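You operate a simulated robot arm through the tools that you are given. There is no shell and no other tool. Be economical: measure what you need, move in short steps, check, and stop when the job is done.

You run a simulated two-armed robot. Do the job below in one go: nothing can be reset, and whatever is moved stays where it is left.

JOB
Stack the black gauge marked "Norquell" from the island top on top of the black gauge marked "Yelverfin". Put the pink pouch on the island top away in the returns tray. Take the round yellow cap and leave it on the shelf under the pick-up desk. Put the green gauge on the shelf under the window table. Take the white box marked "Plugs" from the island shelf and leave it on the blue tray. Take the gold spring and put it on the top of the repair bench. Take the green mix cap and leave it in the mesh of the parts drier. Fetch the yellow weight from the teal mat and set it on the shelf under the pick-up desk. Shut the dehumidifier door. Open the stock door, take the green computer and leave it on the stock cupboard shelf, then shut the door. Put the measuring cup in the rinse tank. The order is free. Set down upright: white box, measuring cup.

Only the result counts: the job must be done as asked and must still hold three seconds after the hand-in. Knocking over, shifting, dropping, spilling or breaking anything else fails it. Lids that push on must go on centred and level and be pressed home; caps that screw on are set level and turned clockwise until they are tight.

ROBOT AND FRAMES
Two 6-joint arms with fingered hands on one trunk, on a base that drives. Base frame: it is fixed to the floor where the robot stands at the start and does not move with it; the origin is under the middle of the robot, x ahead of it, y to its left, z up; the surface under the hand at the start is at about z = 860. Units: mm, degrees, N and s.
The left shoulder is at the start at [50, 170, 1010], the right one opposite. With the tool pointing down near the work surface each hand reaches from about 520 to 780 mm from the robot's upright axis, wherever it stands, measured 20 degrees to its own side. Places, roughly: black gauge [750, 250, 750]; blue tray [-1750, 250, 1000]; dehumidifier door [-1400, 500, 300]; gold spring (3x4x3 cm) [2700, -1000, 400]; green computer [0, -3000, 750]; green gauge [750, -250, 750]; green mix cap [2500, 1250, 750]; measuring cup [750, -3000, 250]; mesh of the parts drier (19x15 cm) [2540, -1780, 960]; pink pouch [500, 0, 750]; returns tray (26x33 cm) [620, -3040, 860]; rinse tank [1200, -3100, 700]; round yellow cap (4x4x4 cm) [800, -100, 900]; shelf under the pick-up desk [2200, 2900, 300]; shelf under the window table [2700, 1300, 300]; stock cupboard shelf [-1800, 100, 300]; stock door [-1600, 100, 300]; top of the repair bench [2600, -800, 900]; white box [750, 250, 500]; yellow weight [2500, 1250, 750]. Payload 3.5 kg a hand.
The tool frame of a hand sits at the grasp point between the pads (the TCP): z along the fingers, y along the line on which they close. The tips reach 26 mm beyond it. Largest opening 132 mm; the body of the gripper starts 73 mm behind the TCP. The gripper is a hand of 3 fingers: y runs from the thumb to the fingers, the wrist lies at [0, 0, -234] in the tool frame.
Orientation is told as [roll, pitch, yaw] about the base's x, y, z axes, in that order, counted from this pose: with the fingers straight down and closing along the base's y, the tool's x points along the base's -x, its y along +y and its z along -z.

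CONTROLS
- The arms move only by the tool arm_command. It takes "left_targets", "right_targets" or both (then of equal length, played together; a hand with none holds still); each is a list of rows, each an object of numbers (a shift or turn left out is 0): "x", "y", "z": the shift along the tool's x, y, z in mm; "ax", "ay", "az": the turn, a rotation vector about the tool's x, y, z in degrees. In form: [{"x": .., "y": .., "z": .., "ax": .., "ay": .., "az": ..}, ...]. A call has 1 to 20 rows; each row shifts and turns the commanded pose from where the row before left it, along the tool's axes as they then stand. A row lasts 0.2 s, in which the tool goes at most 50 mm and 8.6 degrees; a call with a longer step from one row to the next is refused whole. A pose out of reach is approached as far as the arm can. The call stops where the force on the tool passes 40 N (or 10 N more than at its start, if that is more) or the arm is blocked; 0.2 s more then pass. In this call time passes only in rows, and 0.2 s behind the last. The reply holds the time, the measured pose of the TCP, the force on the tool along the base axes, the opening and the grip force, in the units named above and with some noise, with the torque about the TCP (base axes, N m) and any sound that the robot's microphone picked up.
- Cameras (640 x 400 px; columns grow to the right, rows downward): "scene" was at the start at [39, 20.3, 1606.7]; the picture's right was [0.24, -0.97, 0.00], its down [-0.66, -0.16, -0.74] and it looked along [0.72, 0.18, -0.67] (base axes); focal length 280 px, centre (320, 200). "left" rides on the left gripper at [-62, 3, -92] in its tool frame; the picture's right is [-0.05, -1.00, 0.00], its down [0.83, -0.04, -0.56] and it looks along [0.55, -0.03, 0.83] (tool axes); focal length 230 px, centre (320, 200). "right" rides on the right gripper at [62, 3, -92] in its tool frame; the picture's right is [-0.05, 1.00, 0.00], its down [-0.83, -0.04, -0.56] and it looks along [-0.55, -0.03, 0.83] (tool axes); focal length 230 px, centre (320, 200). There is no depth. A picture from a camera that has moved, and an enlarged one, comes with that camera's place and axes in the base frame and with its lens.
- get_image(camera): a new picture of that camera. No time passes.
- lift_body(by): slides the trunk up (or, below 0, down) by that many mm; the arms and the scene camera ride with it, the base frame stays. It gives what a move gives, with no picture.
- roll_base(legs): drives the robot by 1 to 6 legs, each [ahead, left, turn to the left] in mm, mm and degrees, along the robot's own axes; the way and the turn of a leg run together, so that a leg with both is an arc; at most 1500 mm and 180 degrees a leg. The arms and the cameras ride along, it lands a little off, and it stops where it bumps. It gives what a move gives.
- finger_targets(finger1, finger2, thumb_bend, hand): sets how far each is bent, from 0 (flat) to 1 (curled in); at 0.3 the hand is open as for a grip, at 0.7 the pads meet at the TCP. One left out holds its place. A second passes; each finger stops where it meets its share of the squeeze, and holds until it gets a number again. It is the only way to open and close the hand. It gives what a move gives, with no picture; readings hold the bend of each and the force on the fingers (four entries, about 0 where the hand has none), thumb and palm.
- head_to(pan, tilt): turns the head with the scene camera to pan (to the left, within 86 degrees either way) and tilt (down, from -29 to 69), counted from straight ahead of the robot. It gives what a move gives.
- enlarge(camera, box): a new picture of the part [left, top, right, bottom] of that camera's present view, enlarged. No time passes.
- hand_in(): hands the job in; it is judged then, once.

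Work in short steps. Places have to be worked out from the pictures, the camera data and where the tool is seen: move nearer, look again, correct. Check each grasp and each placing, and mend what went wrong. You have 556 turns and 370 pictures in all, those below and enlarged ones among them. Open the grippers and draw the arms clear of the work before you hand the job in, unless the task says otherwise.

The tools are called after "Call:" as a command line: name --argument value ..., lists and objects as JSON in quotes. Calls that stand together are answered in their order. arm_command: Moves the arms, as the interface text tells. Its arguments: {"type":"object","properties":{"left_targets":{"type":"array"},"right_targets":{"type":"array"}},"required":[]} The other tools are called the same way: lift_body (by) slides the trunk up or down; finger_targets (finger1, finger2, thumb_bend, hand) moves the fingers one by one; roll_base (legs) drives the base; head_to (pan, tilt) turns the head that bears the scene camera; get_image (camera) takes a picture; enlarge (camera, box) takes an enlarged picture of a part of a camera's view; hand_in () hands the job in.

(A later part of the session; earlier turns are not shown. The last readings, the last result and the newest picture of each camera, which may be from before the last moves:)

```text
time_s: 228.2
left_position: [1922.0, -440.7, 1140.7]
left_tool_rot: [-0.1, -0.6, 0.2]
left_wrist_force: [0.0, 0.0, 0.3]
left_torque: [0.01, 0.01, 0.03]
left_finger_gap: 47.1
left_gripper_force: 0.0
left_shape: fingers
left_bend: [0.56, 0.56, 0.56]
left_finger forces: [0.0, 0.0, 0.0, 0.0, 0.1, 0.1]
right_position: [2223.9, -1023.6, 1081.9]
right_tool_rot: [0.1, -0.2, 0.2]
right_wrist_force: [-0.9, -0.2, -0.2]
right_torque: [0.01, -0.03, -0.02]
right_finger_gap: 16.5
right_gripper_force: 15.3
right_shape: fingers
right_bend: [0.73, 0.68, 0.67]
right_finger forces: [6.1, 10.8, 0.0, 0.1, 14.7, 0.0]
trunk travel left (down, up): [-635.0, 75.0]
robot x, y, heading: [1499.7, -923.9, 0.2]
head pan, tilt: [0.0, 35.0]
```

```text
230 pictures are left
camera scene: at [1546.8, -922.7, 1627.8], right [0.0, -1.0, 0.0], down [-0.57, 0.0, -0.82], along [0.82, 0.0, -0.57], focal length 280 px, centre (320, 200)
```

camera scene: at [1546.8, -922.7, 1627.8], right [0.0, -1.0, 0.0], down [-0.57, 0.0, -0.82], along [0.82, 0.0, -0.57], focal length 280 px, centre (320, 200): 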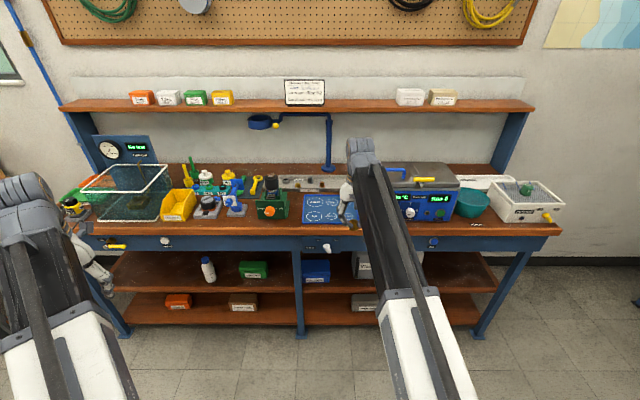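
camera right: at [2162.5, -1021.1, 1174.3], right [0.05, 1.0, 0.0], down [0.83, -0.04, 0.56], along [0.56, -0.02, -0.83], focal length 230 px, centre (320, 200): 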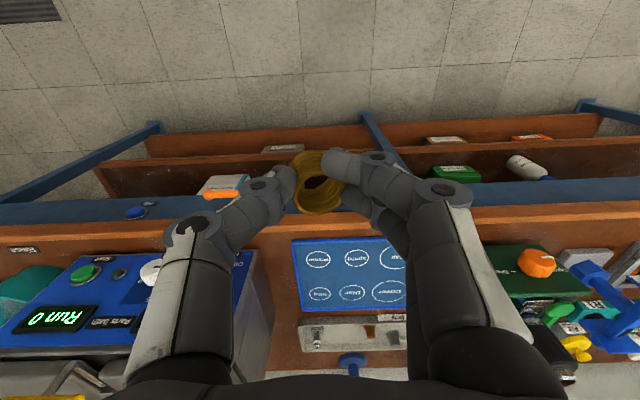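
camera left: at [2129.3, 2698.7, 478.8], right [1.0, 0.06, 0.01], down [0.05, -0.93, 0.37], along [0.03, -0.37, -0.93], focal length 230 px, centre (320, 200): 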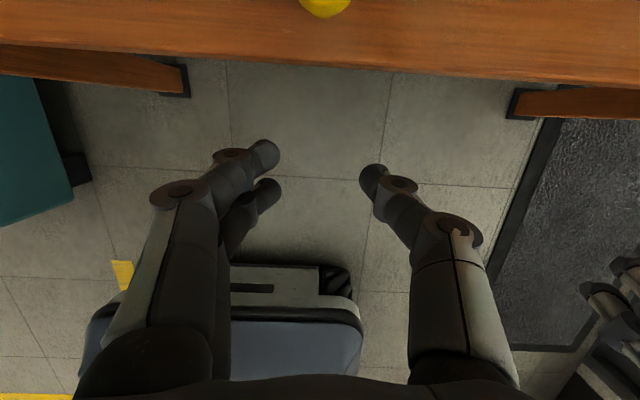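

Free strip in front of the blue mat (x≈2382–2436). Drive in and look from above.

Call:
roll_base --legs '[[160, 0, 0]]'

Call:
arm_command --right_targets '[{"z": 35}, {"y": 20, "z": 35}]'

Call:
get_image --camera "right"

Call:
head_to --pan -6 --tilt 45

Call:
get_image --camera "scene"

```text
time_s: 229.6
left_position: [2081.3, -438.4, 1141.2]
left_tool_rot: [0.0, -0.5, 0.4]
left_wrist_force: [0.0, 0.4, -0.1]
left_torque: [-0.03, 0.05, -0.02]
left_finger_gap: 47.4
left_gripper_force: 0.1
left_shape: fingers
left_bend: [0.56, 0.56, 0.56]
left_finger forces: [0.0, 0.1, 0.0, 0.1, 0.1, 0.1]
right_position: [2385.8, -1022.5, 1081.9]
right_tool_rot: [0.1, -0.2, 0.3]
right_wrist_force: [0.3, 0.3, -0.8]
right_torque: [-0.06, 0.01, -0.03]
right_finger_gap: 16.5
right_gripper_force: 15.4
right_shape: fingers
right_bend: [0.73, 0.68, 0.67]
right_finger forces: [6.1, 10.7, 0.1, 0.0, 14.6, 0.0]
trunk travel left (down, up): [-635.0, 75.0]
robot x, y, heading: [1659.4, -918.9, 0.1]
head pan, tilt: [0.0, 35.0]
```

```text
time_s: 230.2
left_position: [2080.7, -438.4, 1140.6]
left_tool_rot: [0.0, -0.5, 0.4]
left_wrist_force: [-1.1, 0.5, 0.3]
left_torque: [-0.02, -0.02, -0.01]
left_finger_gap: 47.2
left_gripper_force: 0.0
left_shape: fingers
left_bend: [0.56, 0.56, 0.56]
left_finger forces: [0.0, 0.0, 0.0, 0.0, 0.0, 0.0]
right_position: [2384.8, -1000.6, 1013.4]
right_tool_rot: [0.1, -0.2, 0.3]
right_wrist_force: [0.4, 0.3, 0.5]
right_torque: [-0.05, 0.03, -0.04]
right_finger_gap: 16.5
right_gripper_force: 15.6
right_shape: fingers
right_bend: [0.73, 0.68, 0.67]
right_finger forces: [6.2, 10.8, 0.0, 0.1, 14.6, 0.0]
trunk travel left (down, up): [-635.0, 75.0]
robot x, y, heading: [1663.5, -919.8, 0.5]
head pan, tilt: [0.0, 35.0]
```

```text
229 pictures are left
camera right: at [2323.0, -998.4, 1105.0], right [0.05, 1.0, 0.0], down [0.83, -0.04, 0.56], along [0.56, -0.02, -0.83], focal length 230 px, centre (320, 200)
```

right: 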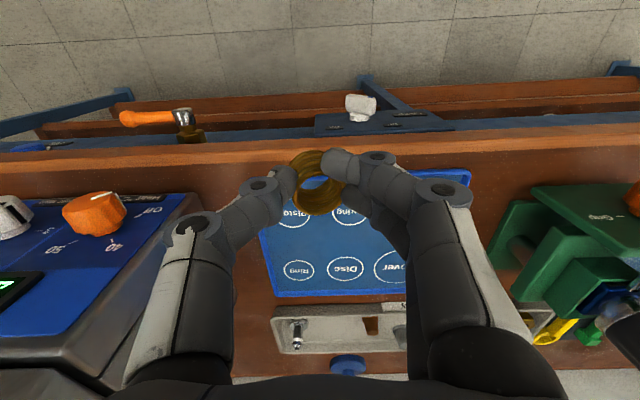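

```text
time_s: 230.9
left_position: [2081.3, -438.8, 1141.9]
left_tool_rot: [0.0, -0.5, 0.4]
left_wrist_force: [-0.5, 0.1, 0.2]
left_torque: [0.0, 0.0, 0.0]
left_finger_gap: 47.3
left_gripper_force: 0.0
left_shape: fingers
left_bend: [0.56, 0.56, 0.56]
left_finger forces: [0.1, 0.1, 0.0, 0.1, 0.1, 0.1]
right_position: [2385.7, -1000.9, 1012.5]
right_tool_rot: [0.1, -0.2, 0.2]
right_wrist_force: [0.0, 0.8, -0.2]
right_torque: [0.03, 0.02, 0.01]
right_finger_gap: 16.6
right_gripper_force: 15.5
right_shape: fingers
right_bend: [0.73, 0.68, 0.67]
right_finger forces: [6.2, 10.6, 0.0, 0.0, 14.6, 0.1]
trunk travel left (down, up): [-635.0, 75.0]
robot x, y, heading: [1661.0, -921.4, 0.3]
head pan, tilt: [-6.0, 45.0]
```

```text
228 pictures are left
camera scene: at [1699.2, -930.5, 1613.1], right [-0.1, -1.0, 0.0], down [-0.7, 0.07, -0.71], along [0.7, -0.07, -0.71], focal length 280 px, centre (320, 200)
```

scene: 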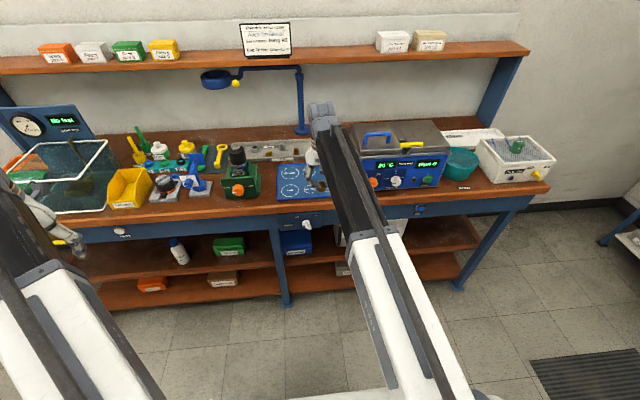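

Bench top z≈860, edge x≈2418; strip to the mat ≈75 mm. Target [2453,-1030]. Drive 68 and lower.

Call:
roll_base --legs '[[68, 0, 0]]'

Call:
arm_command --right_targets '[{"y": -15, "z": 35}, {"y": -14, "z": 35}]'

Call:
get_image --camera "right"

```text
time_s: 231.9
left_position: [2150.1, -438.0, 1141.5]
left_tool_rot: [-0.1, -0.4, 0.2]
left_wrist_force: [0.9, -0.5, -0.5]
left_torque: [0.05, -0.01, -0.01]
left_finger_gap: 47.2
left_gripper_force: 0.0
left_shape: fingers
left_bend: [0.56, 0.56, 0.56]
left_finger forces: [0.0, 0.0, 0.0, 0.1, 0.0, 0.0]
right_position: [2453.2, -1001.3, 1012.8]
right_tool_rot: [0.1, -0.2, 0.3]
right_wrist_force: [-0.2, 0.0, -0.6]
right_torque: [0.02, 0.0, -0.04]
right_finger_gap: 16.4
right_gripper_force: 15.2
right_shape: fingers
right_bend: [0.73, 0.68, 0.67]
right_finger forces: [6.1, 10.7, 0.0, 0.0, 14.6, 0.0]
trunk travel left (down, up): [-635.0, 75.0]
robot x, y, heading: [1724.2, -922.5, 0.2]
head pan, tilt: [-6.0, 45.0]
```

```text
time_s: 232.5
left_position: [2149.0, -438.2, 1141.8]
left_tool_rot: [0.0, -0.6, 0.2]
left_wrist_force: [1.1, 0.9, -0.7]
left_torque: [0.02, 0.0, -0.01]
left_finger_gap: 47.2
left_gripper_force: 0.0
left_shape: fingers
left_bend: [0.56, 0.56, 0.56]
left_finger forces: [0.0, 0.1, 0.0, 0.0, 0.0, 0.0]
right_position: [2455.2, -1028.4, 941.0]
right_tool_rot: [0.0, -0.1, 0.2]
right_wrist_force: [0.1, 0.2, -0.7]
right_torque: [-0.04, -0.01, -0.02]
right_finger_gap: 16.3
right_gripper_force: 15.7
right_shape: fingers
right_bend: [0.73, 0.68, 0.67]
right_finger forces: [6.3, 10.7, 0.0, 0.0, 14.5, 0.0]
trunk travel left (down, up): [-635.0, 75.0]
robot x, y, heading: [1728.7, -922.3, 0.4]
head pan, tilt: [-6.0, 45.0]
```

```text
227 pictures are left
camera right: at [2392.7, -1026.0, 1034.0], right [0.05, 1.0, 0.0], down [0.83, -0.04, 0.56], along [0.56, -0.02, -0.83], focal length 230 px, centre (320, 200)
```

right: 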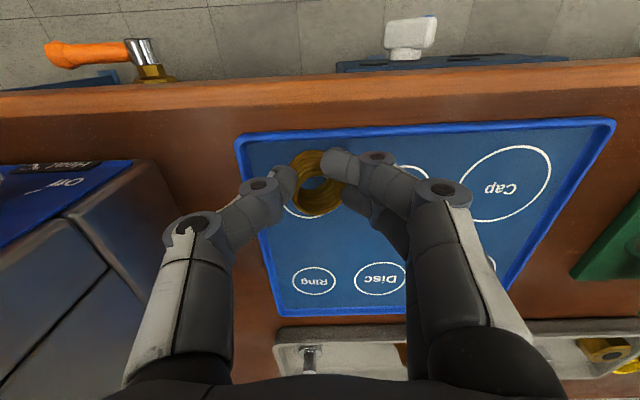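

Strip in front of the mat is only ~27 mm, but between mat (y≈-1099) and cleaner (y≈-1165) there is 66 mm. Raise, turn hand 90°, and go to [2465,-1131].

Call:
arm_command --right_targets '[{"z": -40}, {"az": 8.2, "y": -10}, {"az": 8.2}, {"az": 8.2}, {"az": 8.2}, {"az": 8.2}, {"az": 8.2}, {"az": 8.2}, {"az": 8.2}, {"az": 8.2}, {"az": 8.2}, {"az": 8}, {"x": -45}, {"x": -45}]'

Call:
get_image --camera "right"

Call:
enlarge --camera "scene" --box '[200, 100, 420, 260]'

```text
time_s: 235.5
left_position: [2147.8, -433.4, 1140.0]
left_tool_rot: [-0.2, -0.6, 0.4]
left_wrist_force: [-0.7, -0.4, 0.4]
left_torque: [-0.04, -0.04, 0.0]
left_finger_gap: 47.3
left_gripper_force: 0.1
left_shape: fingers
left_bend: [0.56, 0.56, 0.56]
left_finger forces: [0.0, 0.1, 0.0, 0.0, 0.0, 0.0]
right_position: [2454.7, -1118.7, 984.3]
right_tool_rot: [0.0, 0.5, -89.2]
right_wrist_force: [-4.8, 33.8, -5.0]
right_torque: [0.64, -0.05, -0.21]
right_finger_gap: 17.8
right_gripper_force: 20.1
right_shape: fingers
right_bend: [0.74, 0.7, 0.65]
right_finger forces: [12.7, 6.7, 0.0, 0.0, 20.1, 0.7]
trunk travel left (down, up): [-635.0, 75.0]
robot x, y, heading: [1729.5, -922.8, 0.6]
head pan, tilt: [-6.0, 45.0]
```

```text
226 pictures are left
camera right: at [2456.4, -1057.3, 1076.7], right [1.0, -0.04, 0.0], down [-0.03, -0.84, 0.55], along [-0.02, -0.55, -0.84], focal length 230 px, centre (320, 200)
```

right: 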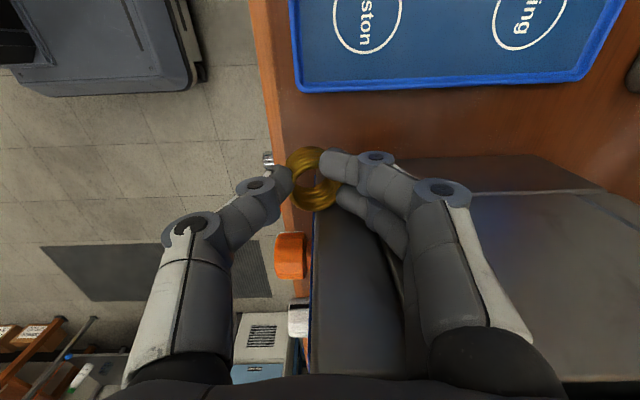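

```text
2.50 times, centred on (310, 180) of scene
camera zoom: at [1766.7, -924.0, 1612.9], right [-0.1, -1.0, 0.0], down [-0.7, 0.07, -0.71], along [0.7, -0.07, -0.71], focal length 701 px, centre (345, 250)
```

zoom: 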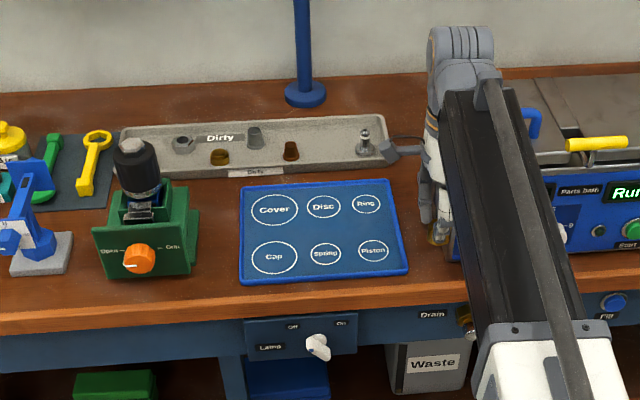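

I touched the cleaner's side. Back off, turn back to closing across, and instead use the free strip in front of the cleaner at [2443,-1132].

Call:
arm_command --right_targets '[{"x": 30}, {"z": -20}, {"az": -8.2}, {"az": -8.2}, {"az": -8.2}, {"az": -8.2}, {"az": -8.2}, {"az": -8.2}, {"az": -8.2}, {"az": -8.2}, {"az": -8.2}, {"az": -8.2}, {"az": -8}, {"x": 25}]'

Call:
get_image --camera "right"

```text
time_s: 238.2
left_position: [2146.2, -438.7, 1142.1]
left_tool_rot: [0.0, -0.6, 0.2]
left_wrist_force: [0.2, 0.0, -0.3]
left_torque: [-0.02, 0.01, -0.03]
left_finger_gap: 47.4
left_gripper_force: 0.0
left_shape: fingers
left_bend: [0.56, 0.56, 0.56]
left_finger forces: [0.0, 0.0, 0.1, 0.1, 0.0, 0.0]
right_position: [2444.1, -1101.2, 1002.9]
right_tool_rot: [0.1, 0.7, -3.7]
right_wrist_force: [-21.6, 0.7, 2.6]
right_torque: [-0.19, -0.88, -0.9]
right_finger_gap: 16.0
right_gripper_force: 25.9
right_shape: fingers
right_bend: [0.74, 0.7, 0.67]
right_finger forces: [8.9, 9.3, 0.0, 0.0, 33.9, 0.0]
trunk travel left (down, up): [-635.0, 75.0]
robot x, y, heading: [1728.1, -921.8, 0.3]
head pan, tilt: [-6.0, 45.0]
stopped in row 13 (right hand): the force on the tool passed its limit at 50 N (the readings are from after the stop); the commanded pose is now the measured one
```

```text
224 pictures are left
camera right: at [2383.6, -1093.4, 1095.9], right [0.12, 0.99, 0.0], down [0.83, -0.1, 0.55], along [0.54, -0.06, -0.84], focal length 230 px, centre (320, 200)
```

right: 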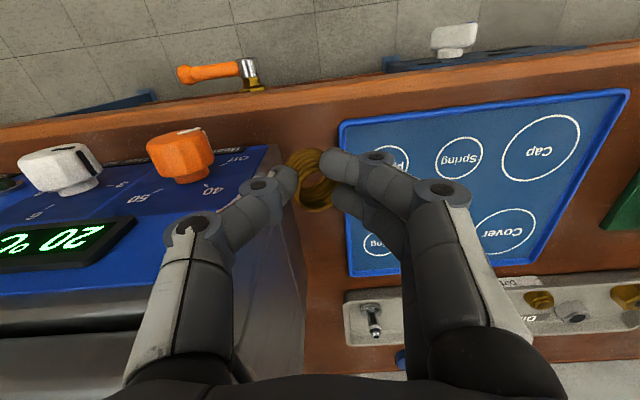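

Thumb touched the cleaner's corner; move back and away, then check the cleaner hasn't moved.

Call:
arm_command --right_targets '[{"x": 35, "y": 10}, {"z": -30, "az": -4}]'

Call:
get_image --camera "right"

Call:
get_image --camera "scene"

```text
time_s: 238.8
left_position: [2149.5, -437.9, 1140.2]
left_tool_rot: [0.1, -0.5, 0.3]
left_wrist_force: [-0.2, 0.3, -0.7]
left_torque: [-0.04, 0.01, 0.01]
left_finger_gap: 47.4
left_gripper_force: 0.1
left_shape: fingers
left_bend: [0.56, 0.56, 0.56]
left_finger forces: [0.0, 0.1, 0.1, 0.1, 0.0, 0.0]
right_position: [2415.8, -1089.2, 1029.2]
right_tool_rot: [0.2, 0.4, 0.5]
right_wrist_force: [0.0, -0.3, -0.3]
right_torque: [0.0, 0.02, -0.06]
right_finger_gap: 16.1
right_gripper_force: 15.1
right_shape: fingers
right_bend: [0.74, 0.7, 0.67]
right_finger forces: [9.0, 9.3, 0.0, 0.0, 11.9, 0.0]
trunk travel left (down, up): [-635.0, 75.0]
robot x, y, heading: [1730.9, -923.0, 0.5]
head pan, tilt: [-6.0, 45.0]
```

```text
223 pictures are left
camera right: at [2353.5, -1086.0, 1123.3], right [0.04, 1.0, 0.0], down [0.84, -0.04, 0.55], along [0.55, -0.02, -0.84], focal length 230 px, centre (320, 200)
```

right: 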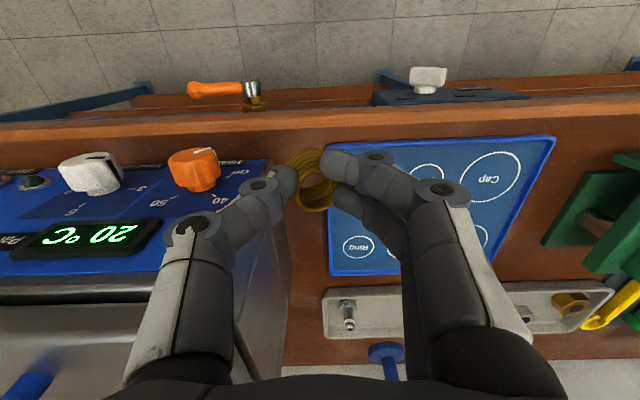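

```text
222 pictures are left
camera scene: at [1767.0, -930.2, 1613.0], right [-0.1, -0.99, 0.0], down [-0.7, 0.07, -0.71], along [0.7, -0.07, -0.71], focal length 280 px, centre (320, 200)
```

scene: 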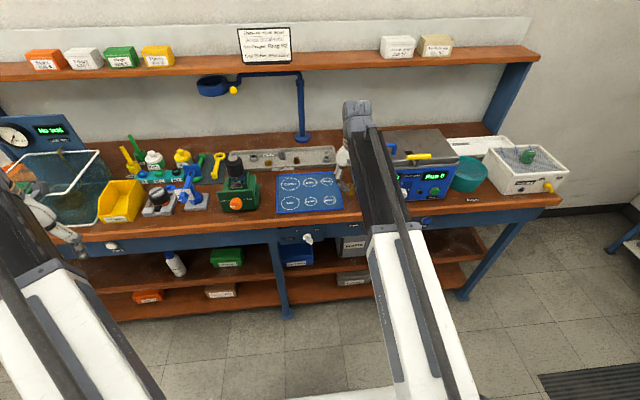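

Cleaner stays aligned. Try the spot [2441,-1112], right at the front edge between mat corner and cleaner, descending straight.

Call:
arm_command --right_targets '[{"x": -25, "y": -23}, {"z": 40}, {"z": 35}]'

Call:
get_image --camera "right"

```text
time_s: 239.7
left_position: [2146.2, -436.9, 1141.6]
left_tool_rot: [0.1, -0.6, 0.2]
left_wrist_force: [0.0, -0.4, 0.1]
left_torque: [0.0, 0.03, 0.0]
left_finger_gap: 47.6
left_gripper_force: 0.0
left_shape: fingers
left_bend: [0.56, 0.56, 0.56]
left_finger forces: [0.0, 0.0, 0.1, 0.0, 0.0, 0.0]
right_position: [2437.4, -1112.0, 969.8]
right_tool_rot: [0.0, 0.0, 0.4]
right_wrist_force: [-11.4, 2.4, 16.0]
right_torque: [-0.65, -1.1, -0.33]
right_finger_gap: 15.7
right_gripper_force: 25.4
right_shape: fingers
right_bend: [0.74, 0.7, 0.67]
right_finger forces: [8.9, 9.1, 0.0, 0.0, 11.8, 20.4]
trunk travel left (down, up): [-635.0, 75.0]
robot x, y, heading: [1726.2, -922.0, 0.1]
head pan, tilt: [-6.0, 45.0]
stopped in row 3 (right hand): the force on the tool passed its limit at 52 N (the readings are from after the stop); the commanded pose is now the measured one
```

```text
221 pictures are left
camera right: at [2375.9, -1109.3, 1062.5], right [0.04, 1.0, 0.0], down [0.83, -0.04, 0.56], along [0.55, -0.02, -0.83], focal length 230 px, centre (320, 200)
```

right: 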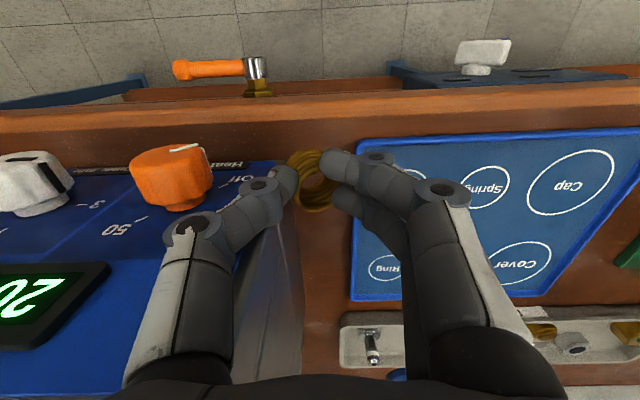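

Palm touches the cleaner; too tight here. Raise and go to the gap between mat and vise (y≈-820) instead.

Call:
arm_command --right_targets '[{"x": 10, "z": -30}, {"x": 20, "z": -40}]'

Call:
roll_base --legs '[[0, 270, 0]]'

Call:
arm_command --right_targets '[{"az": 8.2}, {"az": 8.2}, {"az": 8.2}, {"az": 8.2}, {"az": 8.2}, {"az": 8.2}, {"az": 8.2}, {"az": 8.2}, {"az": 8.2}, {"az": 8.2}, {"az": 8}]'

Call:
get_image --camera "right"

Call:
get_image --camera "scene"

```text
time_s: 240.3
left_position: [2148.7, -439.6, 1142.5]
left_tool_rot: [-0.1, -0.4, 0.2]
left_wrist_force: [0.1, 0.8, 0.3]
left_torque: [-0.04, -0.02, 0.02]
left_finger_gap: 47.8
left_gripper_force: 0.1
left_shape: fingers
left_bend: [0.56, 0.56, 0.56]
left_finger forces: [0.0, 0.0, 0.1, 0.0, 0.2, 0.1]
right_position: [2408.3, -1112.9, 1036.7]
right_tool_rot: [0.1, 0.2, 0.4]
right_wrist_force: [0.2, 0.9, -0.5]
right_torque: [-0.01, 0.03, 0.01]
right_finger_gap: 16.1
right_gripper_force: 15.2
right_shape: fingers
right_bend: [0.74, 0.7, 0.67]
right_finger forces: [9.0, 9.1, 0.1, 0.2, 11.7, 0.0]
trunk travel left (down, up): [-635.0, 75.0]
robot x, y, heading: [1727.9, -920.7, 0.1]
head pan, tilt: [-6.0, 45.0]
```

```text
time_s: 242.2
left_position: [2150.2, -166.6, 1141.6]
left_tool_rot: [-0.1, -0.5, 0.2]
left_wrist_force: [0.7, -0.7, 0.6]
left_torque: [0.04, 0.01, -0.02]
left_finger_gap: 47.5
left_gripper_force: 0.0
left_shape: fingers
left_bend: [0.56, 0.56, 0.56]
left_finger forces: [0.1, 0.0, 0.1, 0.0, 0.0, 0.0]
right_position: [2408.3, -841.5, 1035.6]
right_tool_rot: [-0.1, 0.0, 0.3]
right_wrist_force: [0.2, 0.0, -1.2]
right_torque: [-0.02, -0.02, -0.05]
right_finger_gap: 15.5
right_gripper_force: 14.9
right_shape: fingers
right_bend: [0.74, 0.7, 0.67]
right_finger forces: [9.0, 9.1, 0.0, 0.0, 11.7, 0.0]
trunk travel left (down, up): [-635.0, 75.0]
robot x, y, heading: [1723.6, -651.8, 0.3]
head pan, tilt: [-6.0, 45.0]
```

```text
time_s: 244.6
left_position: [2149.2, -166.7, 1140.9]
left_tool_rot: [-0.1, -0.5, 0.2]
left_wrist_force: [-0.2, -0.4, -0.1]
left_torque: [0.01, 0.0, 0.01]
left_finger_gap: 47.2
left_gripper_force: 0.0
left_shape: fingers
left_bend: [0.56, 0.56, 0.56]
left_finger forces: [0.0, 0.0, 0.0, 0.0, 0.0, 0.0]
right_position: [2408.9, -843.3, 1035.4]
right_tool_rot: [0.0, 0.0, -89.8]
right_wrist_force: [-0.3, 0.0, 0.0]
right_torque: [0.03, -0.01, -0.03]
right_finger_gap: 15.5
right_gripper_force: 14.8
right_shape: fingers
right_bend: [0.74, 0.7, 0.67]
right_finger forces: [8.7, 9.2, 0.0, 0.0, 11.8, 0.0]
trunk travel left (down, up): [-635.0, 75.0]
robot x, y, heading: [1730.1, -649.2, -0.1]
head pan, tilt: [-6.0, 45.0]
```

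```text
220 pictures are left
camera right: at [2411.8, -780.6, 1128.5], right [1.0, -0.05, 0.0], down [-0.04, -0.83, 0.55], along [-0.03, -0.55, -0.83], focal length 230 px, centre (320, 200)
```

right: 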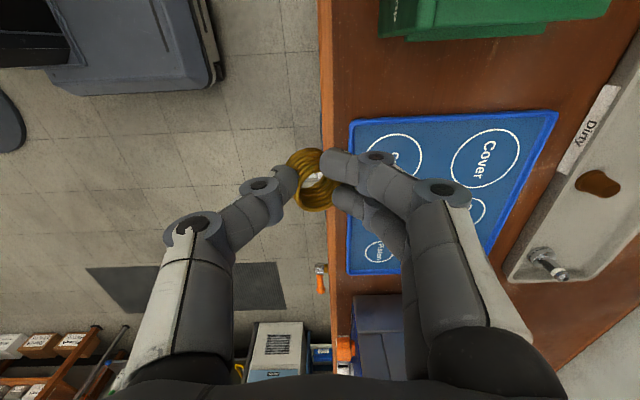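

```text
219 pictures are left
camera scene: at [1765.4, -658.0, 1613.0], right [-0.1, -0.99, 0.0], down [-0.7, 0.07, -0.71], along [0.7, -0.07, -0.71], focal length 280 px, centre (320, 200)
```

scene: 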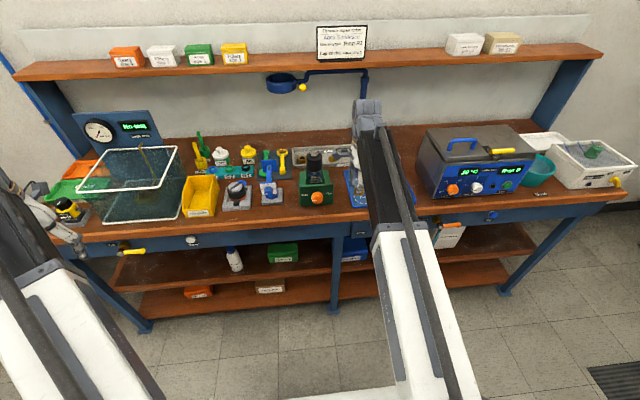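

Clear gap y −845…−774. Move to [2473,-815] and descend.

Call:
arm_command --right_targets '[{"x": 14, "y": 33}, {"x": 14, "y": 32}, {"z": 40}, {"z": 40}]'

Call:
get_image --camera "right"

```text
time_s: 245.6
left_position: [2150.1, -166.4, 1142.0]
left_tool_rot: [0.0, -0.5, 0.1]
left_wrist_force: [-0.5, -0.5, -0.3]
left_torque: [0.02, 0.01, -0.01]
left_finger_gap: 47.3
left_gripper_force: 0.0
left_shape: fingers
left_bend: [0.56, 0.56, 0.56]
left_finger forces: [0.0, 0.0, 0.0, 0.0, 0.0, 0.1]
right_position: [2461.3, -812.6, 953.1]
right_tool_rot: [0.0, 0.1, -89.7]
right_wrist_force: [-0.1, -0.3, -0.7]
right_torque: [-0.02, 0.02, -0.03]
right_finger_gap: 15.3
right_gripper_force: 14.4
right_shape: fingers
right_bend: [0.74, 0.7, 0.67]
right_finger forces: [8.6, 8.9, 0.1, 0.0, 11.8, 0.0]
right hand out of reach, approached as far as the arm can: row 2
trunk travel left (down, up): [-635.0, 75.0]
robot x, y, heading: [1727.3, -645.2, 0.4]
head pan, tilt: [-6.0, 45.0]
```

```text
218 pictures are left
camera right: at [2464.1, -751.0, 1044.5], right [1.0, -0.05, 0.0], down [-0.04, -0.83, 0.55], along [-0.03, -0.55, -0.83], focal length 230 px, centre (320, 200)
```

right: 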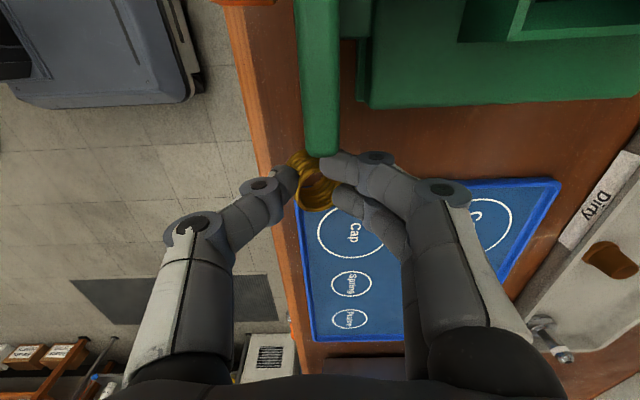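

Vise is close (edge y≈-790); shift 9 mm toward the mat and descend.

Call:
arm_command --right_targets '[{"x": -9}, {"z": 25}, {"z": 20}]'

Call:
get_image --camera "right"

```text
time_s: 246.3
left_position: [2149.2, -167.6, 1141.8]
left_tool_rot: [-0.1, -0.7, 0.1]
left_wrist_force: [0.0, -0.6, 0.5]
left_torque: [0.0, 0.0, 0.04]
left_finger_gap: 47.3
left_gripper_force: 0.0
left_shape: fingers
left_bend: [0.56, 0.56, 0.56]
left_finger forces: [0.0, 0.0, 0.0, 0.0, 0.0, 0.1]
right_position: [2462.8, -822.3, 927.5]
right_tool_rot: [0.6, 0.0, -89.6]
right_wrist_force: [-5.7, 1.8, 27.0]
right_torque: [-0.08, 0.24, -0.06]
right_finger_gap: 16.0
right_gripper_force: 27.4
right_shape: fingers
right_bend: [0.74, 0.73, 0.67]
right_finger forces: [8.9, 21.9, 0.1, 0.1, 24.8, 0.0]
trunk travel left (down, up): [-635.0, 75.0]
robot x, y, heading: [1724.3, -649.3, 0.1]
head pan, tilt: [-6.0, 45.0]
stopped in row 3 (right hand): the force on the tool passed its limit at 49 N (the readings are from after the stop); the commanded pose is now the measured one
```

```text
217 pictures are left
camera right: at [2464.9, -760.1, 1020.7], right [1.0, -0.05, 0.01], down [-0.04, -0.83, 0.55], along [-0.02, -0.55, -0.83], focal length 230 px, centre (320, 200)
```

right: 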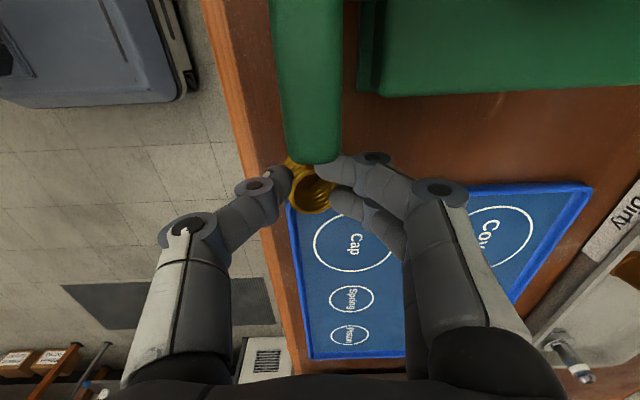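

Spring contacts the bench (top ≈ z 893). Ease up 3 mm and release slightly.

Call:
arm_command --right_targets '[{"z": -3}]'

Call:
finger_targets --hand "right" --finger1 0.63 --finger2 0.6 --thumb_bend 0.6

Call:
enlarge --camera "right" --box '[220, 110, 440, 260]'

```text
time_s: 246.7
left_position: [2147.9, -167.5, 1142.0]
left_tool_rot: [0.1, -0.7, 0.2]
left_wrist_force: [-0.3, -0.5, -0.2]
left_torque: [0.0, -0.03, 0.0]
left_finger_gap: 47.3
left_gripper_force: 0.1
left_shape: fingers
left_bend: [0.56, 0.56, 0.56]
left_finger forces: [0.1, 0.1, 0.1, 0.0, 0.0, 0.1]
right_position: [2463.5, -821.4, 928.5]
right_tool_rot: [0.5, 0.0, -89.6]
right_wrist_force: [-2.4, 2.5, 19.6]
right_torque: [-0.1, 0.09, -0.05]
right_finger_gap: 15.9
right_gripper_force: 23.8
right_shape: fingers
right_bend: [0.74, 0.72, 0.67]
right_finger forces: [9.3, 20.2, 0.2, 0.0, 19.8, 0.1]
trunk travel left (down, up): [-635.0, 75.0]
robot x, y, heading: [1727.3, -647.4, -0.1]
head pan, tilt: [-6.0, 45.0]
```

```text
time_s: 247.7
left_position: [2149.4, -167.3, 1141.1]
left_tool_rot: [0.0, -0.4, 0.1]
left_wrist_force: [-0.4, -0.5, 0.8]
left_torque: [-0.03, 0.01, 0.0]
left_finger_gap: 47.3
left_gripper_force: 0.0
left_shape: fingers
left_bend: [0.56, 0.56, 0.56]
left_finger forces: [0.0, 0.0, 0.0, 0.1, 0.0, 0.0]
right_position: [2463.3, -822.2, 927.0]
right_tool_rot: [0.3, 0.0, -89.8]
right_wrist_force: [0.7, 1.3, 0.7]
right_torque: [0.0, 0.0, 0.01]
right_finger_gap: 30.2
right_gripper_force: 0.0
right_shape: fingers
right_bend: [0.63, 0.6, 0.6]
right_finger forces: [0.0, 0.0, 0.1, 0.0, 0.0, 0.0]
trunk travel left (down, up): [-635.0, 75.0]
robot x, y, heading: [1729.9, -650.6, 0.0]
head pan, tilt: [-6.0, 45.0]
```

```text
2.67 times, centred on (330, 185) of right
camera zoom: at [2466.2, -760.7, 1019.0], right [1.0, -0.05, 0.01], down [-0.04, -0.83, 0.55], along [-0.02, -0.55, -0.83], focal length 614 px, centre (293, 240)
```

zoom: 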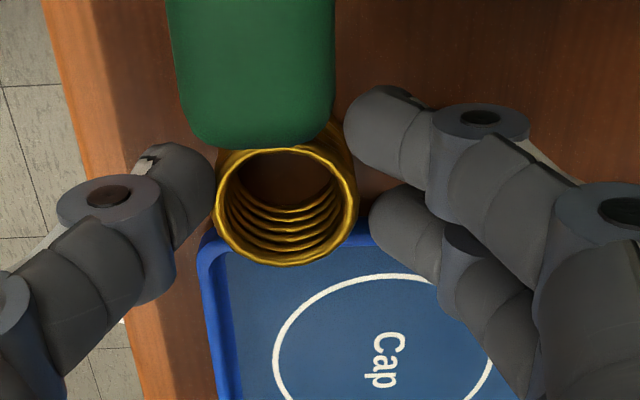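

Call:
finger_targets --hand "right" --finger1 0.58 --finger2 0.55 --thumb_bend 0.54

Call:
arm_command --right_targets '[{"z": -20}, {"z": -40}, {"z": -40}]'

Call:
get_image --camera "right"

Call:
enlarge --camera "scene" --box '[260, 120, 420, 240]'

```text
time_s: 248.7
left_position: [2148.7, -167.3, 1142.3]
left_tool_rot: [0.1, -0.5, 0.1]
left_wrist_force: [-0.5, 0.8, -0.1]
left_torque: [0.02, 0.02, -0.01]
left_finger_gap: 47.3
left_gripper_force: 0.1
left_shape: fingers
left_bend: [0.56, 0.56, 0.56]
left_finger forces: [0.0, 0.1, 0.0, 0.0, 0.1, 0.0]
right_position: [2464.2, -822.6, 925.7]
right_tool_rot: [0.4, 0.1, -89.8]
right_wrist_force: [-0.1, 0.4, 0.1]
right_torque: [0.0, -0.01, -0.01]
right_finger_gap: 48.7
right_gripper_force: 0.1
right_shape: fingers
right_bend: [0.57, 0.55, 0.54]
right_finger forces: [0.0, 0.1, 0.0, 0.0, 0.0, 0.1]
trunk travel left (down, up): [-635.0, 75.0]
robot x, y, heading: [1725.3, -648.1, 0.2]
head pan, tilt: [-6.0, 45.0]
```

```text
time_s: 249.5
left_position: [2149.5, -167.9, 1141.4]
left_tool_rot: [0.0, -0.5, 0.1]
left_wrist_force: [0.4, 0.5, 0.7]
left_torque: [0.01, 0.0, -0.03]
left_finger_gap: 47.5
left_gripper_force: 0.1
left_shape: fingers
left_bend: [0.56, 0.56, 0.56]
left_finger forces: [0.0, 0.0, 0.0, 0.0, 0.1, 0.0]
right_position: [2463.8, -821.7, 1026.5]
right_tool_rot: [0.5, 0.1, -89.7]
right_wrist_force: [0.1, -0.1, 0.7]
right_torque: [-0.01, -0.01, -0.04]
right_finger_gap: 49.0
right_gripper_force: 0.1
right_shape: fingers
right_bend: [0.57, 0.55, 0.54]
right_finger forces: [0.1, 0.0, 0.1, 0.0, 0.0, 0.0]
trunk travel left (down, up): [-635.0, 75.0]
robot x, y, heading: [1729.8, -651.3, 0.4]
head pan, tilt: [-6.0, 45.0]
```

```text
215 pictures are left
camera right: at [2465.9, -760.5, 1119.0], right [1.0, -0.05, 0.01], down [-0.04, -0.83, 0.55], along [-0.02, -0.55, -0.83], focal length 230 px, centre (320, 200)
```

right: 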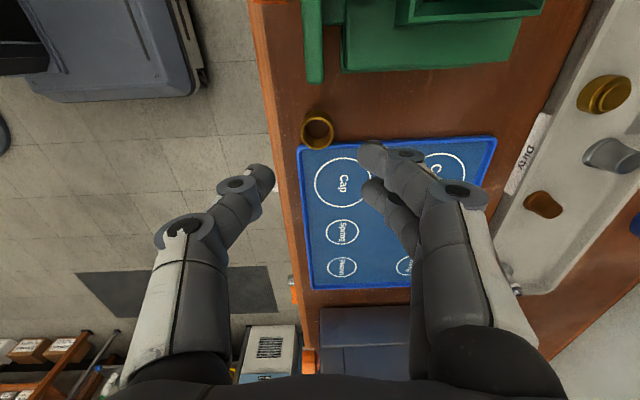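

```text
3.33 times, centred on (340, 180) of scene
camera zoom: at [1765.3, -657.9, 1613.0], right [-0.1, -0.99, 0.0], down [-0.7, 0.07, -0.71], along [0.7, -0.07, -0.71], focal length 935 px, centre (253, 267)
```

zoom: 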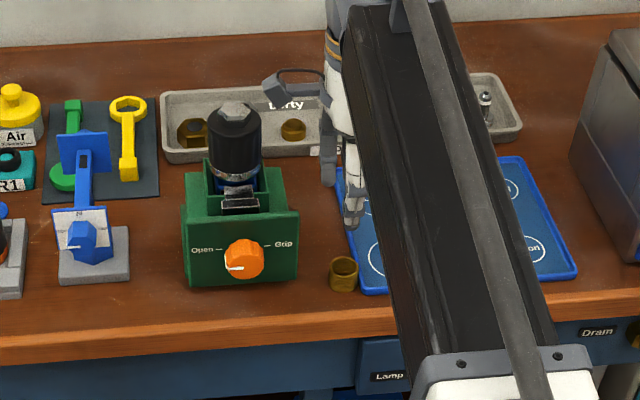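

Spring stands on the bench wood. Now un-turn the hand, then drive around the island's north end to its front for the pouch.

Call:
arm_command --right_targets '[{"z": -20}, {"az": -8.2}, {"az": -8.2}, {"az": -8.2}, {"az": -8.2}, {"az": -8.2}, {"az": -8.2}, {"az": -8.2}, {"az": -8.2}, {"az": -8.2}, {"az": -8.2}, {"az": -8}, {"x": 45}, {"x": 45}, {"x": 45}]'

Call:
roll_base --legs '[[-270, 0, 0], [0, 1500, 0], [0, 520, 0], [-1500, 0, 0], [-330, 0, 0], [0, -1340, 0]]'

Call:
head_to --pan 0 --tilt 45

Call:
get_image --camera "scene"

```text
time_s: 252.7
left_position: [2148.9, -167.7, 1140.9]
left_tool_rot: [0.0, -0.5, 0.1]
left_wrist_force: [-0.1, -0.4, -0.3]
left_torque: [0.03, 0.0, 0.03]
left_finger_gap: 47.3
left_gripper_force: 0.0
left_shape: fingers
left_bend: [0.56, 0.56, 0.56]
left_finger forces: [0.1, 0.0, 0.0, 0.0, 0.0, 0.0]
right_position: [2328.2, -824.3, 1045.6]
right_tool_rot: [0.1, -0.5, 0.3]
right_wrist_force: [-0.2, 0.0, 0.4]
right_torque: [-0.01, 0.0, 0.03]
right_finger_gap: 48.8
right_gripper_force: 0.0
right_shape: fingers
right_bend: [0.57, 0.55, 0.54]
right_finger forces: [0.0, 0.0, 0.1, 0.1, 0.1, 0.1]
trunk travel left (down, up): [-635.0, 75.0]
robot x, y, heading: [1725.4, -649.8, -0.1]
head pan, tilt: [-6.0, 45.0]
```

```text
time_s: 279.5
left_position: [31.2, 463.8, 1141.0]
left_tool_rot: [0.0, -0.5, 1.7]
left_wrist_force: [0.5, -0.2, 0.0]
left_torque: [0.03, 0.0, 0.0]
left_finger_gap: 47.3
left_gripper_force: 0.2
left_shape: fingers
left_bend: [0.56, 0.56, 0.56]
left_finger forces: [0.0, 0.1, 0.0, 0.1, 0.0, 0.1]
right_position: [230.9, -187.0, 1046.0]
right_tool_rot: [0.2, -0.4, 2.0]
right_wrist_force: [0.1, -0.3, 0.2]
right_torque: [-0.01, -0.02, -0.01]
right_finger_gap: 48.7
right_gripper_force: 0.0
right_shape: fingers
right_bend: [0.57, 0.55, 0.54]
right_finger forces: [0.0, 0.0, 0.1, 0.0, 0.1, 0.0]
trunk travel left (down, up): [-635.0, 75.0]
robot x, y, heading: [-377.4, -30.0, 1.8]
head pan, tilt: [-6.0, 45.0]
```

```text
time_s: 280.1
left_position: [31.3, 465.1, 1141.1]
left_tool_rot: [0.0, -0.4, 1.7]
left_wrist_force: [-0.2, 0.4, -0.1]
left_torque: [0.04, 0.0, 0.05]
left_finger_gap: 47.3
left_gripper_force: 0.1
left_shape: fingers
left_bend: [0.56, 0.56, 0.56]
left_finger forces: [0.0, 0.1, 0.1, 0.0, 0.0, 0.1]
right_position: [230.5, -186.8, 1047.4]
right_tool_rot: [0.1, -0.3, 2.0]
right_wrist_force: [-0.4, 0.0, 0.1]
right_torque: [0.02, -0.02, -0.01]
right_finger_gap: 48.9
right_gripper_force: 0.1
right_shape: fingers
right_bend: [0.57, 0.55, 0.54]
right_finger forces: [0.1, 0.1, 0.0, 0.0, 0.1, 0.1]
trunk travel left (down, up): [-635.0, 75.0]
robot x, y, heading: [-378.4, -30.2, 1.8]
head pan, tilt: [0.0, 45.0]
```

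```text
213 pictures are left
camera scene: at [-338.0, -28.5, 1613.0], right [0.03, -1.0, 0.0], down [-0.71, -0.02, -0.71], along [0.71, 0.02, -0.71], focal length 280 px, centre (320, 200)
```

scene: 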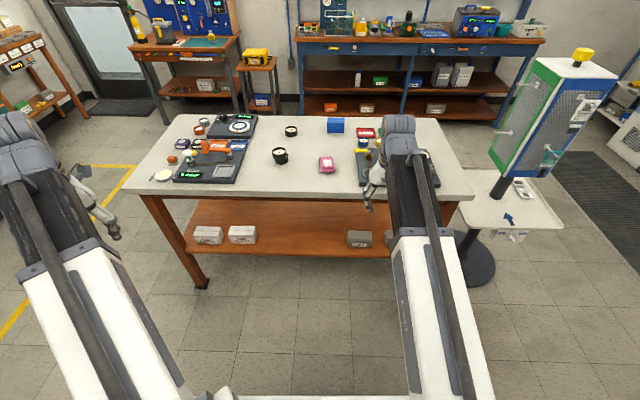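

Drive to the island front to grab the pouch at ≈[606,-34] with the right hand.

Call:
roll_base --legs '[[330, 100, -1.8]]'

Call:
finger_targets --hand "right" --finger1 0.35 --finger2 0.35 --thumb_bend 0.35

Call:
get_image --camera "right"

```text
time_s: 282.4
left_position: [371.9, 552.6, 1140.6]
left_tool_rot: [0.0, -0.5, -0.4]
left_wrist_force: [0.4, 0.0, 0.2]
left_torque: [0.03, 0.04, -0.03]
left_finger_gap: 47.5
left_gripper_force: 0.0
left_shape: fingers
left_bend: [0.56, 0.56, 0.56]
left_finger forces: [0.1, 0.0, 0.1, 0.0, 0.1, 0.0]
right_position: [547.9, -104.5, 1047.4]
right_tool_rot: [0.1, -0.5, -0.1]
right_wrist_force: [-0.6, 0.4, -0.3]
right_torque: [-0.05, 0.02, 0.01]
right_finger_gap: 48.8
right_gripper_force: 0.1
right_shape: fingers
right_bend: [0.57, 0.55, 0.54]
right_finger forces: [0.0, 0.0, 0.0, 0.0, 0.0, 0.1]
trunk travel left (down, up): [-635.0, 75.0]
robot x, y, heading: [-53.9, 76.2, -0.5]
head pan, tilt: [0.0, 45.0]
```

```text
time_s: 283.4
left_position: [372.9, 552.2, 1141.5]
left_tool_rot: [0.0, -0.6, -0.4]
left_wrist_force: [-0.2, -0.4, 0.5]
left_torque: [0.01, -0.03, 0.04]
left_finger_gap: 47.3
left_gripper_force: 0.0
left_shape: fingers
left_bend: [0.56, 0.56, 0.56]
left_finger forces: [0.1, 0.1, 0.0, 0.0, 0.0, 0.1]
right_position: [547.1, -104.2, 1046.0]
right_tool_rot: [0.1, -0.3, -0.1]
right_wrist_force: [0.1, 0.2, -0.1]
right_torque: [-0.04, -0.04, 0.01]
right_finger_gap: 117.9
right_gripper_force: 0.0
right_shape: fingers
right_bend: [0.35, 0.35, 0.35]
right_finger forces: [0.0, 0.0, 0.1, 0.0, 0.0, 0.1]
trunk travel left (down, up): [-635.0, 75.0]
robot x, y, heading: [-55.7, 73.2, -0.6]
head pan, tilt: [0.0, 45.0]
```

```text
212 pictures are left
camera right: at [485.1, -101.4, 1138.1], right [0.05, 1.0, 0.0], down [0.83, -0.05, 0.56], along [0.56, -0.03, -0.83], focal length 230 px, centre (320, 200)
```

right: 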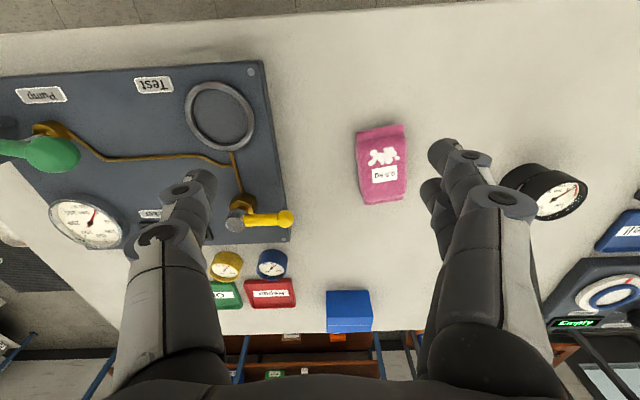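

Pouch ≈ [606,-32], ~54 mm wide. Move over and descend.

Call:
arm_command --right_targets '[{"x": -30, "y": 36}, {"x": -29, "y": 36}, {"z": 45}, {"z": 45}]'

Call:
get_image --camera "right"

```text
time_s: 284.4
left_position: [372.2, 552.1, 1141.2]
left_tool_rot: [-0.1, -0.6, -0.3]
left_wrist_force: [1.0, -0.4, -0.3]
left_torque: [-0.02, -0.02, -0.03]
left_finger_gap: 47.2
left_gripper_force: 0.0
left_shape: fingers
left_bend: [0.56, 0.56, 0.56]
left_finger forces: [0.0, 0.0, 0.0, 0.0, 0.1, 0.0]
right_position: [607.2, -31.4, 954.7]
right_tool_rot: [0.1, -0.4, -0.1]
right_wrist_force: [1.1, 1.0, 0.7]
right_torque: [0.01, 0.0, 0.01]
right_finger_gap: 117.8
right_gripper_force: 0.1
right_shape: fingers
right_bend: [0.35, 0.35, 0.35]
right_finger forces: [0.1, 0.1, 0.0, 0.0, 0.1, 0.1]
trunk travel left (down, up): [-635.0, 75.0]
robot x, y, heading: [-54.2, 71.8, -0.5]
head pan, tilt: [0.0, 45.0]
```

```text
211 pictures are left
camera right: at [544.6, -27.9, 1046.6], right [0.05, 1.0, 0.0], down [0.83, -0.05, 0.56], along [0.56, -0.03, -0.83], focal length 230 px, centre (320, 200)
```

right: 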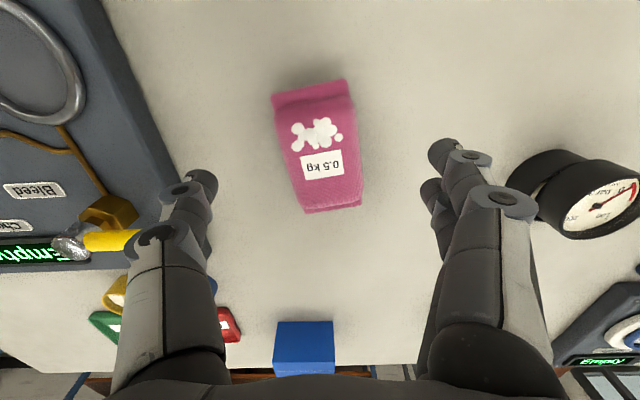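

Call:
arm_command --right_targets '[{"az": -6, "x": -3}, {"az": -6}, {"z": 30}, {"z": 30}]'

Call:
get_image --camera "right"

```text
time_s: 285.4
left_position: [372.0, 553.0, 1142.1]
left_tool_rot: [-0.1, -0.5, -0.4]
left_wrist_force: [-0.9, 0.1, -0.4]
left_torque: [0.0, -0.01, 0.0]
left_finger_gap: 47.4
left_gripper_force: 0.1
left_shape: fingers
left_bend: [0.56, 0.56, 0.56]
left_finger forces: [0.0, 0.0, 0.0, 0.1, 0.1, 0.0]
right_position: [610.8, -31.6, 894.9]
right_tool_rot: [0.0, -0.4, 11.9]
right_wrist_force: [0.0, 0.0, -0.1]
right_torque: [0.0, 0.0, 0.02]
right_finger_gap: 117.8
right_gripper_force: 0.1
right_shape: fingers
right_bend: [0.35, 0.35, 0.35]
right_finger forces: [0.0, 0.1, 0.0, 0.1, 0.0, 0.0]
trunk travel left (down, up): [-635.0, 75.0]
robot x, y, heading: [-52.9, 71.6, -0.2]
head pan, tilt: [0.0, 45.0]
```

```text
210 pictures are left
camera right: at [548.6, -40.7, 987.6], right [-0.16, 0.99, 0.0], down [0.82, 0.13, 0.56], along [0.55, 0.09, -0.83], focal length 230 px, centre (320, 200)
```

right: 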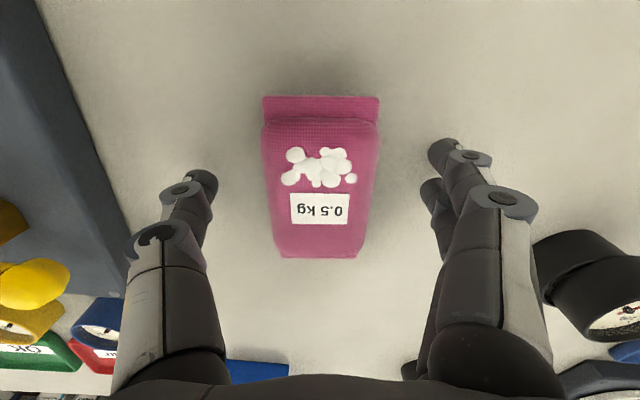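

Aligned. Close and lift.

Call:
finger_targets --hand "right" --finger1 0.7 --finger2 0.7 --thumb_bend 0.7

Call:
arm_command --right_targets '[{"z": -30}, {"z": -45}, {"z": -45}, {"z": -45}]'

Call:
get_image --camera "right"

```text
time_s: 286.4
left_position: [373.4, 553.1, 1140.6]
left_tool_rot: [0.0, -0.5, -0.4]
left_wrist_force: [0.0, 0.1, -0.3]
left_torque: [0.0, -0.01, 0.01]
left_finger_gap: 47.5
left_gripper_force: 0.0
left_shape: fingers
left_bend: [0.56, 0.56, 0.56]
left_finger forces: [0.1, 0.1, 0.1, 0.0, 0.0, 0.0]
right_position: [610.7, -31.6, 895.5]
right_tool_rot: [0.0, -0.4, 11.9]
right_wrist_force: [-0.6, -0.4, 0.1]
right_torque: [0.04, -0.01, -0.01]
right_finger_gap: 58.0
right_gripper_force: 22.2
right_shape: fingers
right_bend: [0.53, 0.54, 0.59]
right_finger forces: [11.1, 11.1, 0.0, 0.0, 21.9, 0.1]
trunk travel left (down, up): [-635.0, 75.0]
robot x, y, heading: [-50.0, 70.9, -0.2]
head pan, tilt: [0.0, 45.0]
```

```text
time_s: 287.4
left_position: [372.1, 551.9, 1140.3]
left_tool_rot: [0.0, -0.4, -0.3]
left_wrist_force: [0.3, -0.2, 0.5]
left_torque: [-0.02, 0.0, -0.04]
left_finger_gap: 47.5
left_gripper_force: 0.1
left_shape: fingers
left_bend: [0.56, 0.56, 0.56]
left_finger forces: [0.1, 0.0, 0.0, 0.0, 0.0, 0.0]
right_position: [609.0, -35.2, 1060.8]
right_tool_rot: [0.0, -0.2, 11.9]
right_wrist_force: [0.2, -0.2, -4.6]
right_torque: [-0.03, 0.05, -0.01]
right_finger_gap: 57.8
right_gripper_force: 22.2
right_shape: fingers
right_bend: [0.53, 0.54, 0.59]
right_finger forces: [11.0, 10.8, 0.0, 0.0, 21.8, 0.0]
trunk travel left (down, up): [-635.0, 75.0]
robot x, y, heading: [-52.9, 74.9, -0.6]
head pan, tilt: [0.0, 45.0]
```

```text
209 pictures are left
camera right: at [547.1, -43.9, 1153.0], right [-0.16, 0.99, 0.0], down [0.82, 0.13, 0.56], along [0.55, 0.09, -0.83], focal length 230 px, centre (320, 200)
```

right: 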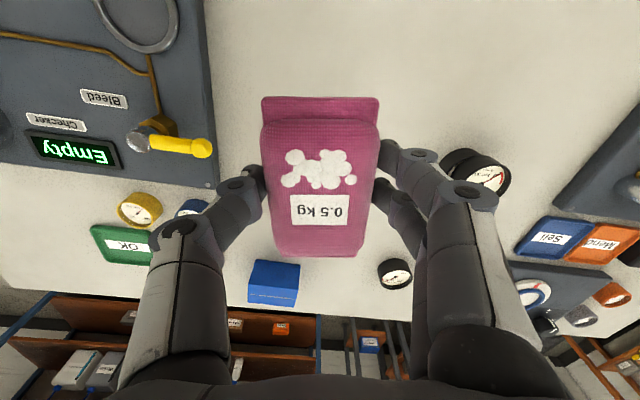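

Pouch held. Back off and look toward the south side.

Call:
roll_base --legs '[[-450, 0, 0], [0, 0, -90]]'

Call:
head_to --pan 0 --tilt 25

Call:
get_image --camera "scene"

```text
time_s: 293.9
left_position: [-35.0, -354.7, 1141.6]
left_tool_rot: [0.0, -0.5, -90.9]
left_wrist_force: [-0.6, 0.2, 0.7]
left_torque: [-0.02, 0.0, 0.0]
left_finger_gap: 47.4
left_gripper_force: 0.0
left_shape: fingers
left_bend: [0.56, 0.56, 0.56]
left_finger forces: [0.1, 0.0, 0.1, 0.0, 0.1, 0.0]
right_position: [-624.6, -585.9, 1061.3]
right_tool_rot: [0.1, -0.4, -78.8]
right_wrist_force: [-0.9, -1.2, -5.0]
right_torque: [0.07, -0.01, -0.02]
right_finger_gap: 57.6
right_gripper_force: 21.1
right_shape: fingers
right_bend: [0.53, 0.54, 0.59]
right_finger forces: [10.9, 10.7, 0.1, 0.0, 21.5, 0.0]
trunk travel left (down, up): [-635.0, 75.0]
robot x, y, heading: [-509.3, 76.2, -91.0]
head pan, tilt: [0.0, 45.0]
```

```text
time_s: 294.8
left_position: [-35.5, -354.7, 1141.9]
left_tool_rot: [0.1, -0.5, -91.1]
left_wrist_force: [0.0, 0.3, -0.5]
left_torque: [0.03, -0.03, 0.02]
left_finger_gap: 47.4
left_gripper_force: 0.0
left_shape: fingers
left_bend: [0.56, 0.56, 0.56]
left_finger forces: [0.0, 0.0, 0.0, 0.0, 0.0, 0.1]
right_position: [-625.8, -584.6, 1060.8]
right_tool_rot: [0.1, -0.4, -78.6]
right_wrist_force: [0.3, -0.6, -5.4]
right_torque: [0.06, 0.01, 0.0]
right_finger_gap: 57.6
right_gripper_force: 21.6
right_shape: fingers
right_bend: [0.53, 0.54, 0.59]
right_finger forces: [10.8, 10.7, 0.0, 0.1, 21.5, 0.0]
trunk travel left (down, up): [-635.0, 75.0]
robot x, y, heading: [-510.4, 77.6, -91.1]
head pan, tilt: [0.0, 25.0]
```

```text
208 pictures are left
camera scene: at [-513.3, 24.8, 1643.5], right [-1.0, 0.02, 0.0], down [0.01, 0.42, -0.91], along [-0.02, -0.91, -0.42], focal length 280 px, centre (320, 200)
```

scene: 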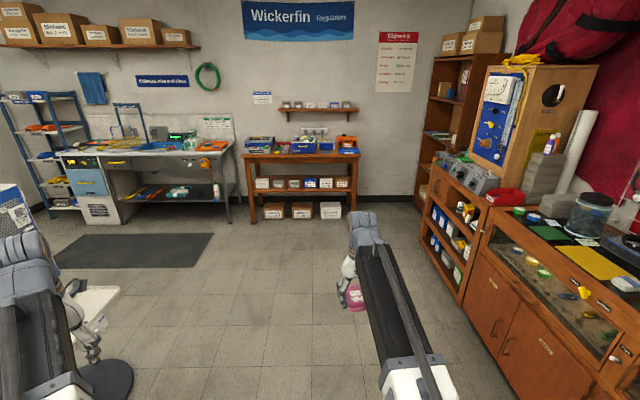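

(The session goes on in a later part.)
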